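You operate a simulated robot arm through the tools that you are given. There is no shell and no other tool. Be economical: measure what you need, move in short steps, check, and stop when the job is done.

Carry out the task below with a simulated robot arm. There is one attempt and no reset: what you move stays moved.

Task
Fetch the white ring and set it on the white colour card.

It is judged by the outcome, as a careful person would: the job done as asked, and still so three seconds after it is handed in. It fails if anything else is knocked over, pushed out of place, dropped, spilled or broken.

Robot
A 6-joint arm with a two-finger parallel gripper, fixed in place. Base frame: the origin is at the foot of the arm, x ahead of it, y to its left, z up; the work surface is at about z = 75. Units: cm, rad, N and s.
With the tool pointing down near the work surface it reaches from about 18 to 64 cm from the base axis. Its first joint turns from -1.152 to 1.152 rad. Payload 2.7 kg.
The TCP is the grasp point between the finger pads, 2.3 cm short of the fingertips. In the tool frame z runs along the fingers and y along their closing line. The gripper opens to 9.4 cm. The fingers are 3.8 cm wide and 1 cm thick; the gripper's body (5.4 by 9.6 cm) begins 3.9 cm behind the TCP.
Orientation is told as [roll, pitch, yaw] about the base's x, y, z axes, in that order, counted from this pose: with the fingers straight down and closing along the base's y, the tool's x points along the base's -x, its y along +y and its z along -z.

Tools
- The arm moves only by the tool nudge_tool. Its argument "plan" is a list of rows, each an object of numbers (a shift or turn left out is 0, a gripper value left out holds the last): "x", "y", "z": the shift along the tool's x, y, z in cm; "rx", "ry", "rz": the turn, a rotation vector about the tool's x, y, z in rad; "hand": the closure, from 0 (fully open) to 1 (shut). In form: [{"x": .., "y": .., "z": .., "rx": .., "ry": .., "rz": .., "hand": ..}, ...]. A call has 1 to 8 rows; each row is the pose to reach, as a shift and turn from the pose commanded when the call began, along the tool's axes at that moment. Rows are played at 5 a second. More than 5 cm and 0.15 rad between two rows, or a gripper value outside its range, and nothing of the call is played. A pose out of reach is approached as far as the arm can. The call stops where the force on the tool passes 40 N (or 10 N more than at its start, if that is more) or the arm is blocked; 0.2 s more then pass. Each finger travels about 4.5 cm/s and halts on what it meets, pressing with about 36 N; the grip force reading is that of the motor and also rises with nothing between the fingers. The clock runs only during rows and for 0.2 s after the last one: add rows that repeat a pose to give the fingers time. The reply holds the time, the measured pose of the TCP, the force on the tool along the base axes, the opening and the grip force, in the units named above and with some noise, and new pictures: "views" is both (left out), scene, wrist or none.
- Cameras (640 x 400 px; columns grow to the right, rows downward): "scene" is fixed at [7.15, -43.45, 140.86]; the picture's right is [0.79, -0.61, 0.00], its down [-0.40, -0.51, -0.76] and it looks along [0.47, 0.60, -0.65] (base axes); focal length 338 px, centre (320, 200). "wrist" rides on the gripper at [-3.9, 0, -4.4] in the tool frame; the picture's right is [0.00, -1.00, 0.00], its down [0.97, 0.00, -0.24] and it looks along [0.24, 0.00, 0.97] (tool axes); focal length 218 px, centre (320, 200). There is no depth. A picture from a camera that has moved, and an enlarged one, comes with that camera's place and axes in the base frame and with its lens. The place of the scene camera against the robot may be out by one fixed shift of up to 1.8 cm in any direction.
- enlarge(camera, box): a new picture of the part [left, top, right, bottom] of that camera's present view, enlarged. It takes no simulated time.
- job_done(): hands the job in; it is judged then, once.

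Work in short steps. Places have to be worked out from the pictures, the camera data and where the tool is seen: move nearer, look again, correct. Check each grasp and each placing, and mend what went wrong. You have 90 turns and 150 pictures in all, those below and enlarged ones among them. Open the gripper and draw the arm clear of the work before you hand the job in, unless the task says otherwise; then end with one line.

The tools are called after "Request:" as name(argument=value, ...) on one line, values as JSON. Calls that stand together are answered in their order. nudge_tool: Moves the arm, as the interface text tells. Its arguments: {"type":"object","properties":{"plan":{"type":"array","items":{"type":"object","properties":{"x":{"type":"number"},"y":{"type":"number"},"z":{"type":"number"},"rx":{"type":"number"},"ry":{"type":"number"},"rz":{"type":"number"},"hand":{"type":"number"}}}},"views":{"type":"string","enum":["both","scene","wrist","none"]}},"required":["plan"]} The other tools are called the same way: enlarge (camera, box) takes an enlarged picture of a part of a camera's view; job_done () hands the job in.

At the start:

```text
t: 0.0
tool_pos: [46.04, 4.39, 101.22]
orientation: [0.0, -0.001, 0.003]
force: [0.4, -0.4, 0.3]
gripper_width: 9.4
grasp_force: 0.1
```

scene: 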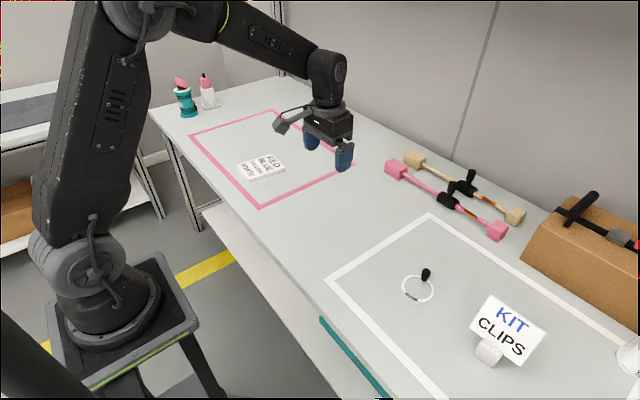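
wrist: 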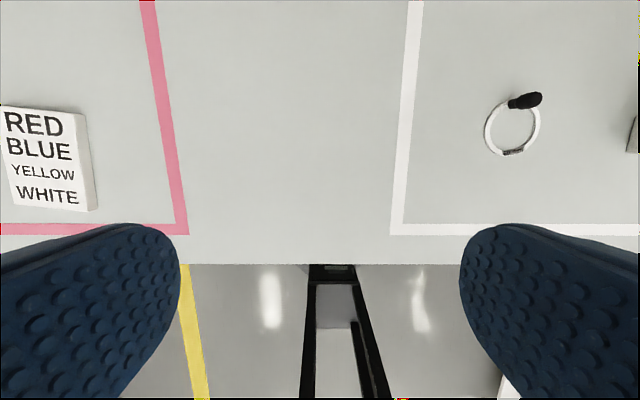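

I'll look closely at the ring and the card before moving anything.

Request:
enlarge(camera="scene", box=[380, 240, 480, 320])

Request:
enlarge(camera="scene", box=[140, 60, 360, 210])

Request:
enlarge(camera="wrist", box=[440, 60, 640, 200])

Request:
enlarge(camera="wrist", box=[0, 80, 200, 240])

Request:
enlarge(camera="scene", box=[440, 170, 640, 400])

```text
5.00 times, centred on (430, 280) of scene
camera zoom: at [7.15, -43.45, 140.86], right [0.79, -0.61, 0.0], down [-0.4, -0.51, -0.76], along [0.47, 0.6, -0.65], focal length 1691 px, centre (-230, -200)
```

zoom: 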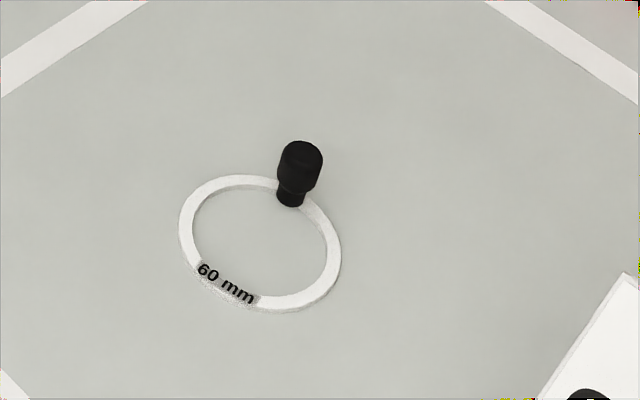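

```text
2.67 times, centred on (250, 135) of scene
camera zoom: at [7.15, -43.45, 140.86], right [0.79, -0.61, 0.0], down [-0.4, -0.51, -0.76], along [0.47, 0.6, -0.65], focal length 902 px, centre (507, 373)
```

zoom: 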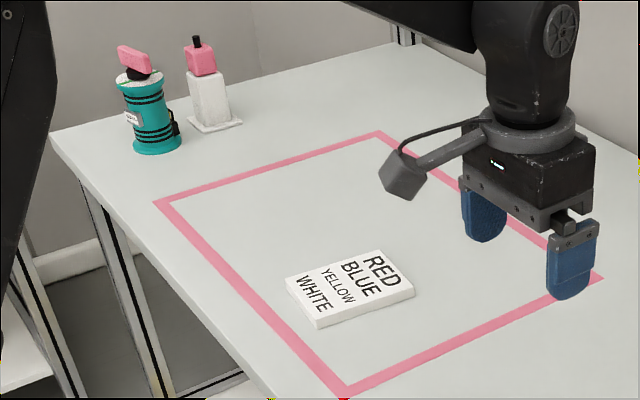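

```text
2.86 times, centred on (540, 130) of wrist
camera zoom: at [49.95, 4.37, 105.83], right [0.0, -1.0, 0.0], down [-0.97, 0.0, 0.24], along [-0.24, 0.0, -0.97], focal length 624 px, centre (-309, 400)
```

zoom: 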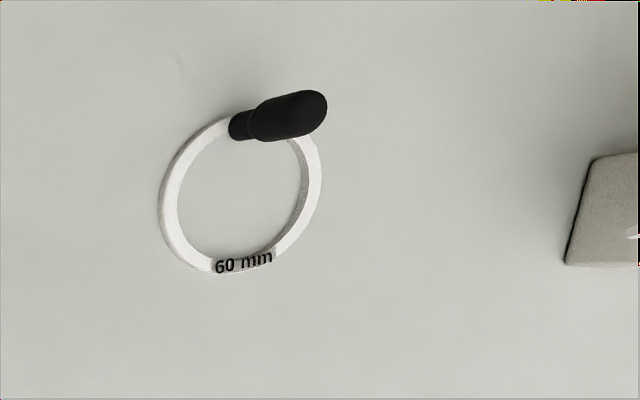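

```text
2.50 times, centred on (100, 160) of wrist
camera zoom: at [49.95, 4.37, 105.83], right [0.0, -1.0, 0.0], down [-0.97, 0.0, 0.24], along [-0.24, 0.0, -0.97], focal length 546 px, centre (870, 300)
```

zoom: 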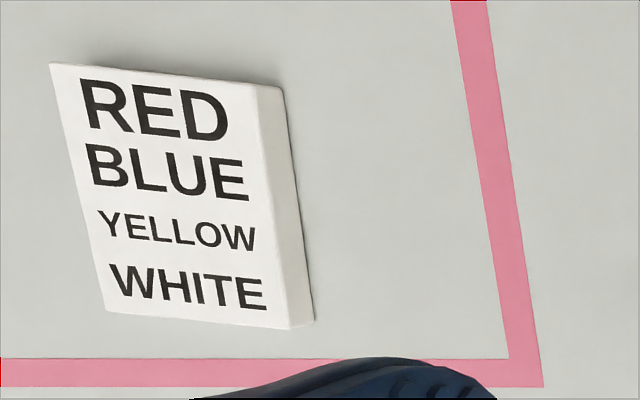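

```text
1.74 times, centred on (540, 285) of scene
camera zoom: at [7.15, -43.45, 140.86], right [0.79, -0.61, 0.0], down [-0.4, -0.51, -0.76], along [0.47, 0.6, -0.65], focal length 588 px, centre (-63, 52)
```

zoom: 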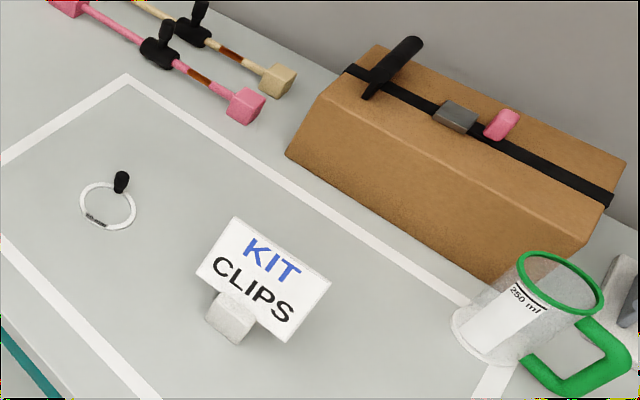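

The ring has an upright black knob at about (55.3, -20.9), with the ring centre near (52.2, -21.2). The white card is about 10x13 cm, centred near (48, 41), which is close to the reach limit. I'll grip by the knob, so I'm moving above it and turning the yaw to leave room for the later rotation.

Request:
nudge_tool(plan=[{"x": -1.3, "y": -3.6, "z": 1.1, "rz": -0.11}, {"x": -2.6, "y": -7.2, "z": 2.3, "rz": -0.23}, {"x": -3.9, "y": -10.8, "z": 3.4, "rz": -0.34}, {"x": -5.2, "y": -14.4, "z": 4.6, "rz": -0.46}, {"x": -6.5, "y": -18, "z": 5.7, "rz": -0.57}, {"x": -7.8, "y": -21.6, "z": 6.9, "rz": -0.69}, {"x": -9.2, "y": -25.3, "z": 8, "rz": -0.8}, {"x": -9.2, "y": -25.3, "z": 8, "rz": -0.8}])

```text
t: 1.8
tool_pos: [55.4, -20.83, 93.25]
orientation: [0.002, -0.004, 0.802]
force: [-0.1, 0.4, 0.0]
gripper_width: 9.38
grasp_force: 0.2
camera wrist: at [58.11, -18.12, 97.91], right [0.72, -0.69, 0.0], down [-0.67, -0.7, 0.24], along [-0.17, -0.17, -0.97], focal length 218 px, centre (320, 200)
```

scene: 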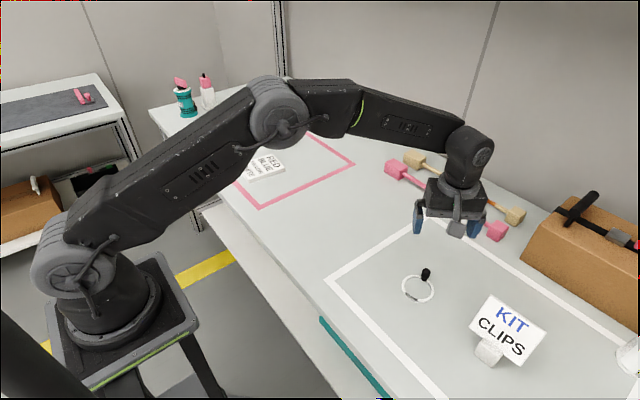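
wrist: 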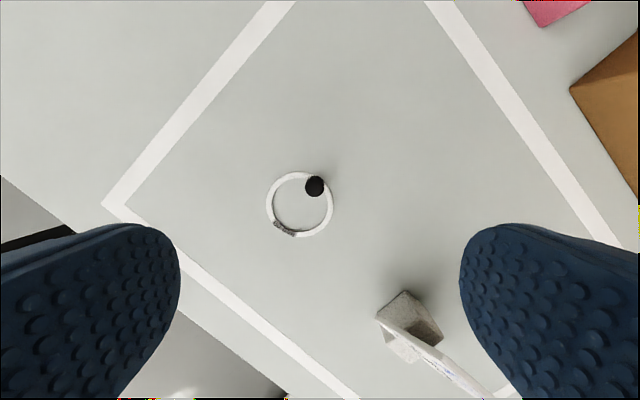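

The knob appears about 0.5 cm to tool +y of the TCP, and the sign is well clear at about 13 cm in tool x. I'm correcting and going down partway.

Request:
nudge_tool(plan=[{"x": -0.1, "y": 0.55, "z": 3, "hand": 0.2}, {"x": -0.1, "y": 0.55, "z": 6, "hand": 0.4}, {"x": -0.1, "y": 0.55, "z": 9, "hand": 0.5}, {"x": -0.1, "y": 0.55, "z": 11, "hand": 0.5}, {"x": -0.1, "y": 0.55, "z": 11, "hand": 0.5}])

Request:
enlarge(camera="scene", box=[370, 210, 490, 310])

```text
t: 3.0
tool_pos: [55.02, -20.51, 82.18]
orientation: [-0.003, -0.001, 0.8]
force: [0.5, 0.5, -0.1]
gripper_width: 4.7
grasp_force: 0.1
camera wrist: at [57.78, -17.72, 86.8], right [0.72, -0.7, 0.0], down [-0.68, -0.7, 0.24], along [-0.17, -0.17, -0.97], focal length 218 px, centre (320, 200)
```

scene: 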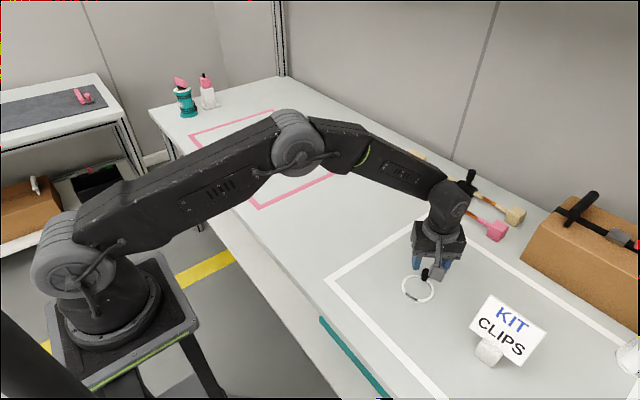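
wrist: 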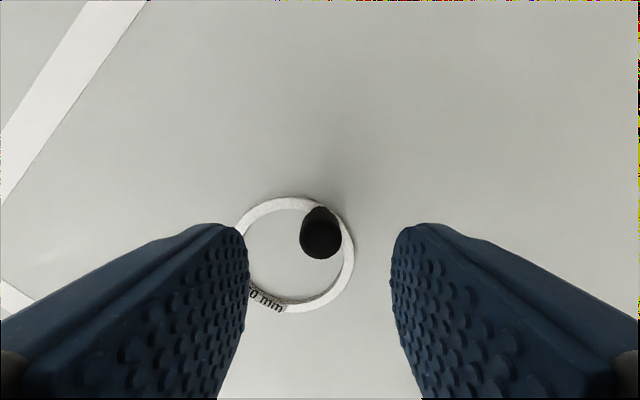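

```text
4.00 times, centred on (430, 260) of scene
camera zoom: at [7.15, -43.45, 140.86], right [0.79, -0.61, 0.0], down [-0.4, -0.51, -0.76], along [0.47, 0.6, -0.65], focal length 1353 px, centre (-120, -40)
```

zoom: 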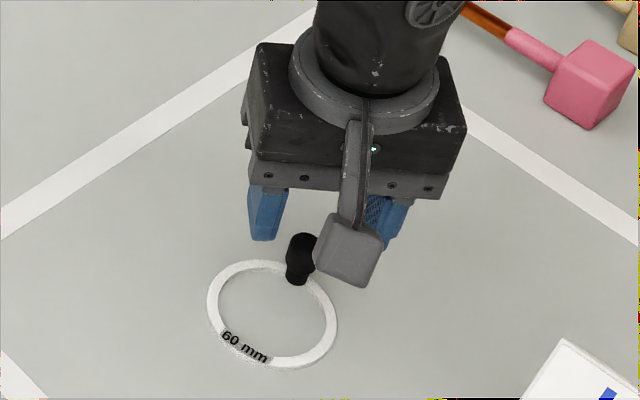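

The knob is centred between the fingers. I'm going down 3.9 cm so the fingertips stay just above the ring.

Request:
nudge_tool(plan=[{"z": 1.5}, {"z": 3}, {"z": 3.9}, {"z": 3.9}])

Request:
enlarge(camera="scene", box=[370, 210, 490, 310])

```text
t: 4.0
tool_pos: [54.93, -20.47, 78.3]
orientation: [-0.002, -0.001, 0.8]
force: [0.0, 0.0, -0.3]
gripper_width: 4.7
grasp_force: 0.0
camera wrist: at [57.69, -17.67, 82.94], right [0.72, -0.7, 0.0], down [-0.68, -0.7, 0.24], along [-0.17, -0.17, -0.97], focal length 218 px, centre (320, 200)
```

scene: 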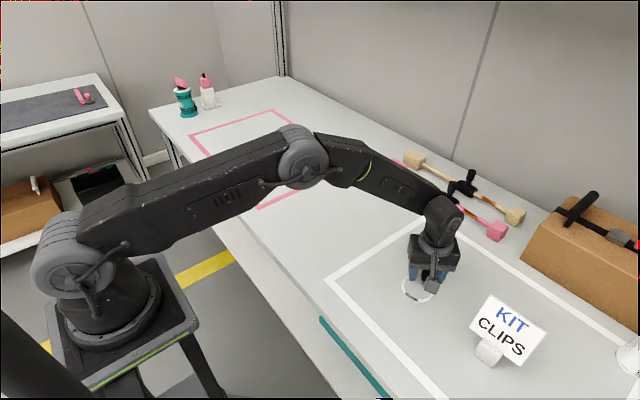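
wrist: 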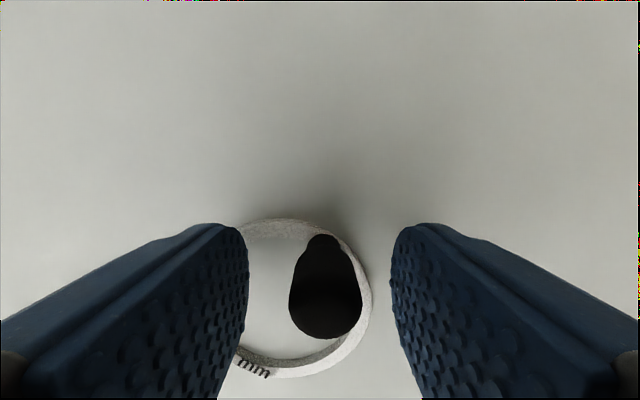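

```text
4.00 times, centred on (430, 260) of scene
camera zoom: at [7.15, -43.45, 140.86], right [0.79, -0.61, 0.0], down [-0.4, -0.51, -0.76], along [0.47, 0.6, -0.65], focal length 1353 px, centre (-120, -40)
```

zoom: 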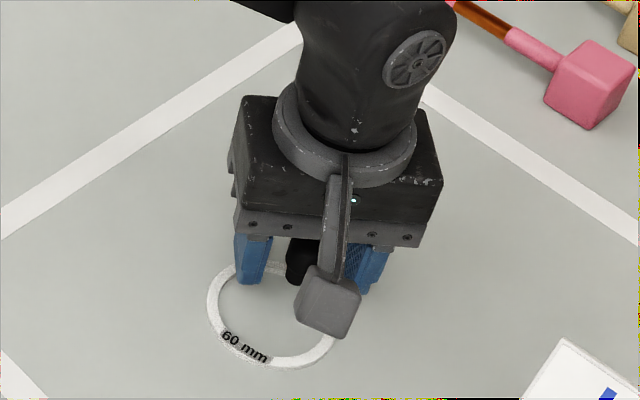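

The knob sits between the pads, slightly to tool -y. I'm closing with a small centring shift.

Request:
nudge_tool(plan=[{"y": -0.15, "hand": 0.7}, {"y": -0.15, "hand": 0.85}, {"y": -0.15, "hand": 1}, {"y": -0.15, "hand": 1}, {"y": -0.15, "hand": 1}])

```text
t: 5.2
tool_pos: [55.14, -20.42, 78.43]
orientation: [0.0, -0.002, 0.801]
force: [-1.0, -0.3, 2.2]
gripper_width: 1.66
grasp_force: 36.2
camera wrist: at [57.85, -17.73, 82.92], right [0.72, -0.7, 0.0], down [-0.68, -0.7, 0.24], along [-0.17, -0.17, -0.97], focal length 218 px, centre (320, 200)
```

scene: 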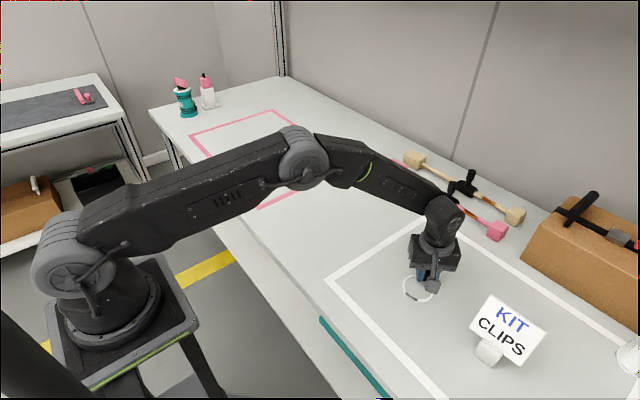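
wrist: 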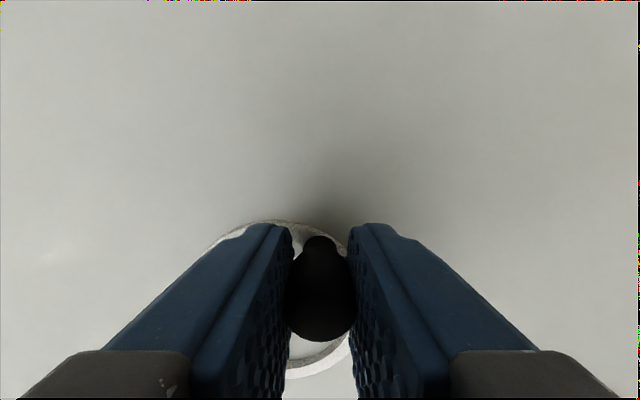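

The knob is held, with a width of 1.66 and 36 N. I'm lifting straight up to check the grasp.

Request:
nudge_tool(plan=[{"y": -0.15, "z": -2}, {"y": -0.15, "z": -5}, {"y": -0.15, "z": -8}, {"y": -0.15, "z": -11}, {"y": -0.15, "z": -12}])

```text
t: 6.4
tool_pos: [55.12, -20.52, 90.2]
orientation: [-0.001, -0.002, 0.8]
force: [-0.3, -0.1, -0.5]
gripper_width: 1.66
grasp_force: 35.9
camera wrist: at [57.84, -17.75, 94.86], right [0.72, -0.7, 0.0], down [-0.68, -0.7, 0.24], along [-0.17, -0.17, -0.97], focal length 218 px, centre (320, 200)
```

scene: 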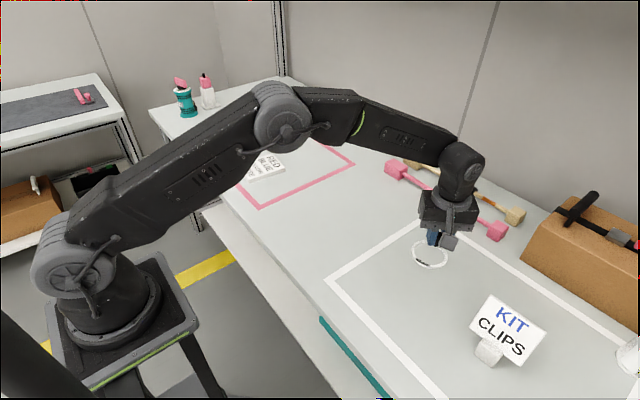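
wrist: 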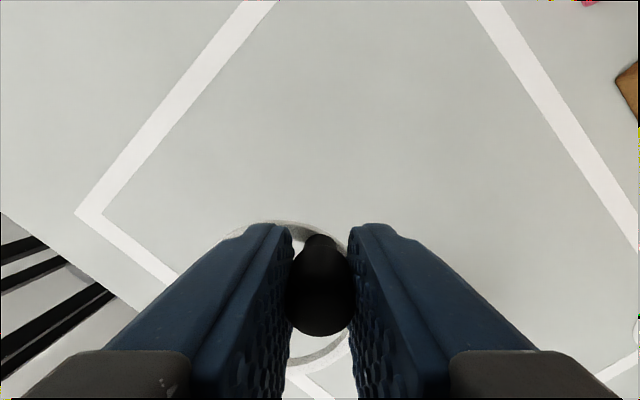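

The ring is held securely. I'm carrying it halfway toward the card at z = 90, rotating so the ring will end up on the +y side of the knob.

Request:
nudge_tool(plan=[{"x": -2.3, "y": 2.9, "rz": 0.116}, {"x": -4.6, "y": 5.8, "rz": 0.233}, {"x": -6.9, "y": 8.7, "rz": 0.349}, {"x": -9.2, "y": 11.6, "rz": 0.465}, {"x": -11.5, "y": 14.5, "rz": 0.58}, {"x": -13.8, "y": 17.4, "rz": 0.698}, {"x": -16.1, "y": 20.3, "rz": 0.814}, {"x": -18.45, "y": 23.2, "rz": 0.93}])

```text
t: 8.2
tool_pos: [51.37, 8.69, 90.35]
orientation: [0.001, -0.002, -0.131]
force: [-0.2, 0.7, 0.3]
gripper_width: 1.68
grasp_force: 35.7
camera wrist: at [55.3, 8.09, 94.91], right [-0.13, -0.99, 0.0], down [-0.96, 0.13, 0.24], along [-0.24, 0.03, -0.97], focal length 218 px, centre (320, 200)
```

scene: 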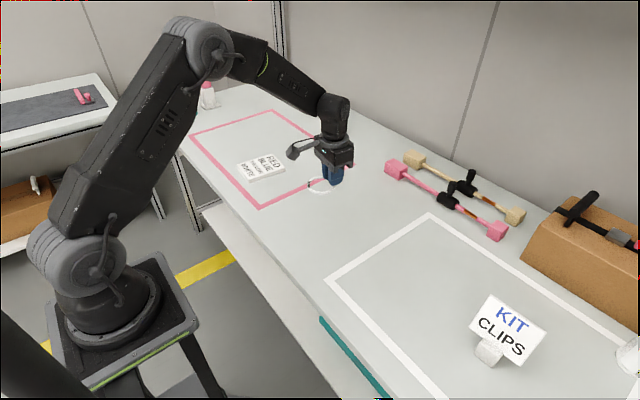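
wrist: 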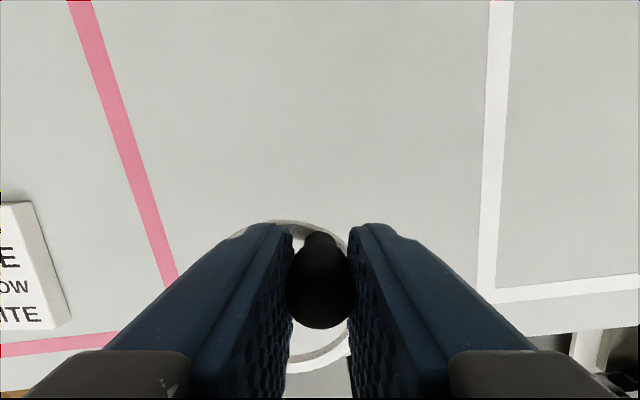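

Now the second half, to above the card.

Request:
nudge_tool(plan=[{"x": 0.95, "y": 3.6, "rz": 0.116}, {"x": 1.9, "y": 7.2, "rz": 0.233}, {"x": 2.85, "y": 10.8, "rz": 0.349}, {"x": 3.8, "y": 14.4, "rz": 0.465}, {"x": 4.75, "y": 18.0, "rz": 0.58}, {"x": 5.7, "y": 21.6, "rz": 0.698}, {"x": 6.65, "y": 25.2, "rz": 0.814}, {"x": 7.57, "y": 28.86, "rz": 0.93}])

Request:
enlarge(camera="scene", box=[180, 80, 360, 210])

```text
t: 10.0
tool_pos: [47.57, 38.43, 90.31]
orientation: [0.002, 0.001, -1.06]
force: [0.2, -0.4, 0.2]
gripper_width: 1.69
grasp_force: 36.1
camera wrist: at [49.44, 35.01, 94.97], right [-0.87, -0.49, 0.0], down [-0.47, 0.85, 0.24], along [-0.12, 0.21, -0.97], focal length 218 px, centre (320, 200)
```

scene: 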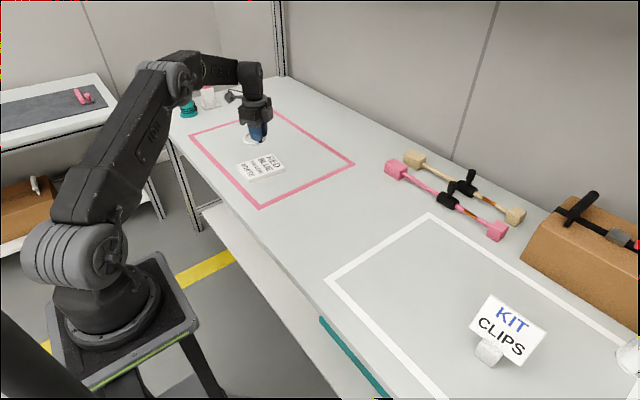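
wrist: 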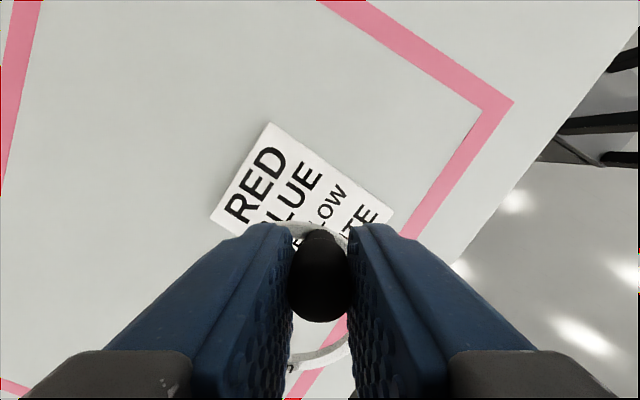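

```text
3.08 times, centred on (270, 145) of scene
camera zoom: at [7.15, -43.46, 140.86], right [0.79, -0.61, 0.0], down [-0.4, -0.51, -0.76], along [0.47, 0.6, -0.65], focal length 1041 px, centre (474, 369)
```

zoom: 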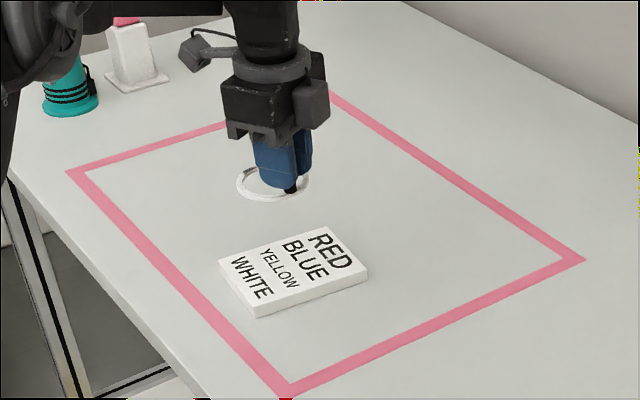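

The wrist view confirms the card: centre about (48.0, 41.1), top at about 76.5. The ring should be centred under this pose, so I'm descending to just above the surface.

Request:
nudge_tool(plan=[{"z": 3}, {"z": 6}, {"z": 8}, {"z": 9.4}, {"z": 9.4}])

Request:
enlarge(camera="scene", box=[210, 110, 320, 190])

```text
t: 11.2
tool_pos: [47.57, 38.51, 80.88]
orientation: [0.001, 0.0, -1.061]
force: [0.6, 0.2, 0.0]
gripper_width: 1.62
grasp_force: 35.4
camera wrist: at [49.54, 35.01, 85.49], right [-0.87, -0.49, 0.0], down [-0.48, 0.85, 0.24], along [-0.12, 0.21, -0.97], focal length 218 px, centre (320, 200)
```

scene: 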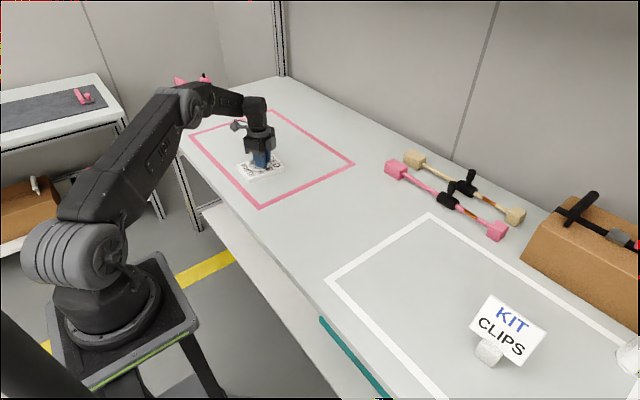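
wrist: 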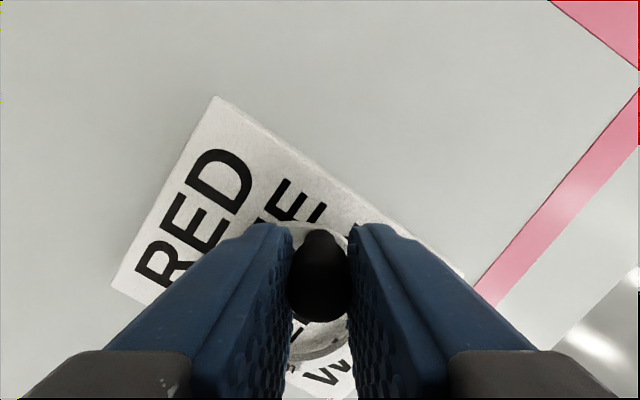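

```text
5.00 times, centred on (265, 150) of scene
camera zoom: at [7.16, -43.45, 140.86], right [0.79, -0.61, 0.0], down [-0.4, -0.51, -0.76], along [0.47, 0.6, -0.65], focal length 1691 px, centre (595, 450)
```

zoom: 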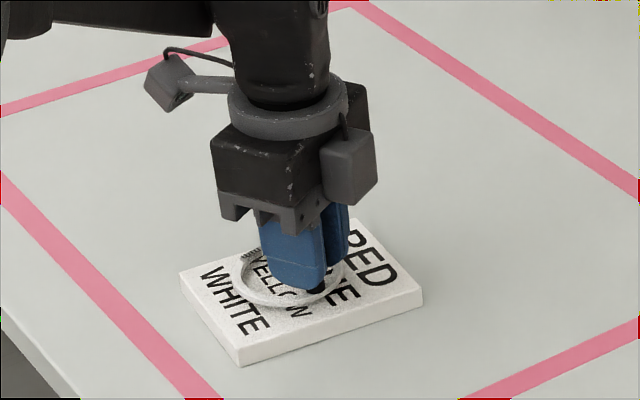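

The ring is over the middle of the card, about 1 cm up. I'm lowering slowly.

Request:
nudge_tool(plan=[{"z": 0.3}, {"z": 0.6}, {"z": 0.8}, {"z": 0.8}], views="none")

Request:
enlarge(camera="scene", box=[230, 140, 300, 185])

```text
t: 12.2
tool_pos: [47.7, 38.5, 80.39]
orientation: [0.007, 0.0, -1.059]
force: [-0.9, -1.9, 16.3]
gripper_width: 1.64
grasp_force: 35.9
```

```text
8.89 times, centred on (265, 162) of scene
camera zoom: at [7.13, -43.48, 140.85], right [0.79, -0.61, 0.0], down [-0.4, -0.51, -0.76], along [0.47, 0.6, -0.65], focal length 3006 px, centre (809, 533)
```

zoom: 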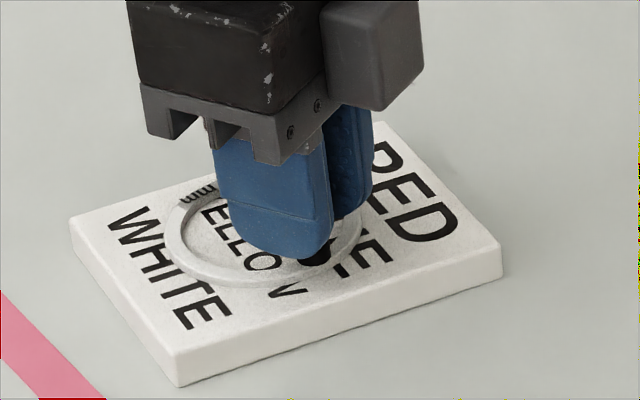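

Contact at about z = 80.4, with 16 N pressing. I'm backing off to ease the load, then opening.

Request:
nudge_tool(plan=[{"z": -0.2}, {"z": -0.25}, {"z": -0.25, "hand": 0.75}, {"z": -0.25, "hand": 0.5}, {"z": -0.25, "hand": 0.5}, {"z": -0.25, "hand": 0.5}])

```text
t: 13.6
tool_pos: [47.62, 38.39, 80.39]
orientation: [0.001, -0.001, -1.059]
force: [-0.1, 1.9, 0.0]
gripper_width: 4.7
grasp_force: 0.0
camera wrist: at [49.51, 34.95, 84.98], right [-0.87, -0.49, 0.0], down [-0.48, 0.85, 0.24], along [-0.12, 0.21, -0.97], focal length 218 px, centre (320, 200)
```

scene: 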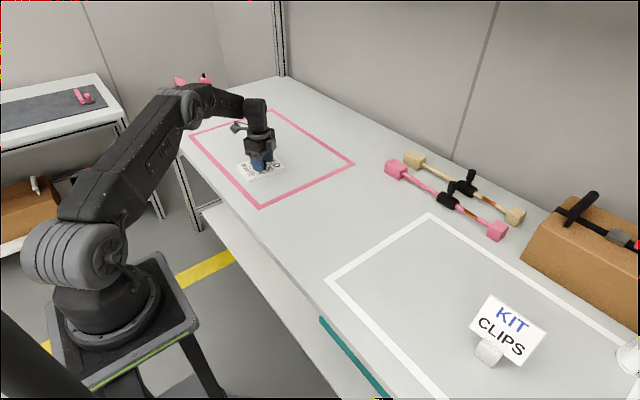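
wrist: 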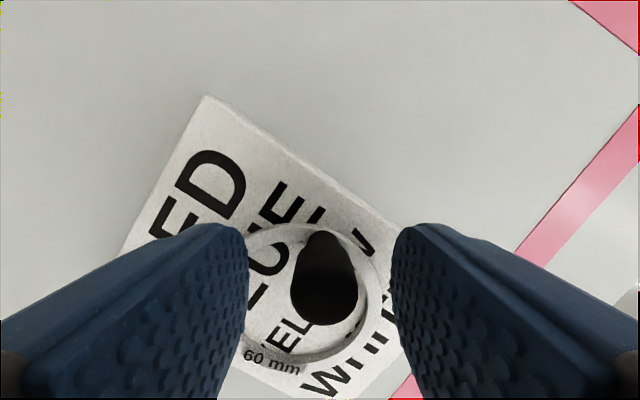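

The ring is released and resting on the card. I'm raising straight up, then moving back toward the middle.

Request:
nudge_tool(plan=[{"z": -2}, {"z": -5}, {"z": -9}, {"z": -13}, {"x": -4, "z": -15}, {"x": -8, "z": -17}, {"x": -12, "z": -17}])

Request:
enlarge(camera="scene", box=[210, 120, 320, 200])

```text
t: 15.2
tool_pos: [53.43, 28.04, 97.38]
orientation: [0.002, 0.0, -1.058]
force: [0.2, -0.1, 0.1]
gripper_width: 4.7
grasp_force: 0.1
camera wrist: at [55.24, 24.49, 101.98], right [-0.87, -0.49, 0.0], down [-0.48, 0.85, 0.24], along [-0.12, 0.21, -0.97], focal length 218 px, centre (320, 200)
```

scene: 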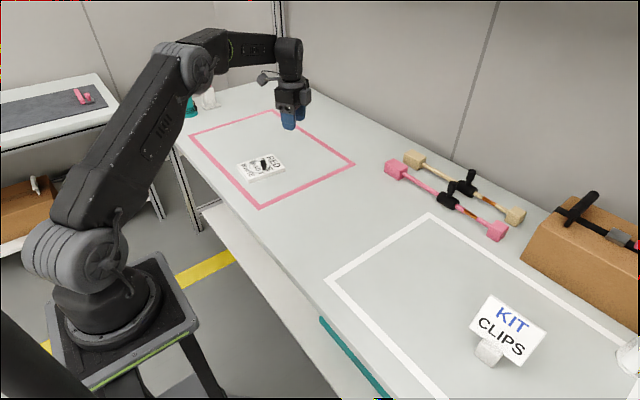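
wrist: 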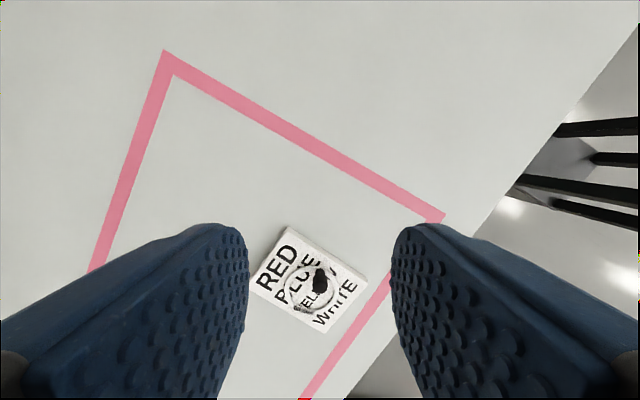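

```text
5.00 times, centred on (265, 160) of scene
camera zoom: at [7.16, -43.45, 140.86], right [0.79, -0.61, 0.0], down [-0.4, -0.51, -0.76], along [0.47, 0.6, -0.65], focal length 1691 px, centre (595, 400)
```

zoom: 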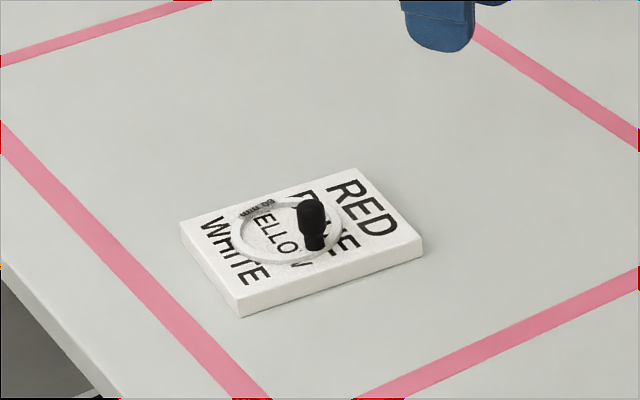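

The ring lies flat inside the edges of the card, and the card hasn't moved. I'll open the gripper fully, then hand in.

Request:
nudge_tool(plan=[{"hand": 0}, {"hand": 0}, {"hand": 0}], views="none")

```text
t: 16.0
tool_pos: [53.35, 27.95, 97.38]
orientation: [0.001, -0.001, -1.059]
force: [0.5, 0.9, 0.2]
gripper_width: 9.38
grasp_force: 0.1
```

The gripper is open and clear of the work, so I'm handing in the job.

Request:
job_done()

```text
The job is handed in.
```

The white ring is lying flat within the edges of the white colour card; the card did not shift, nothing else was disturbed, and the arm is clear with the gripper open.
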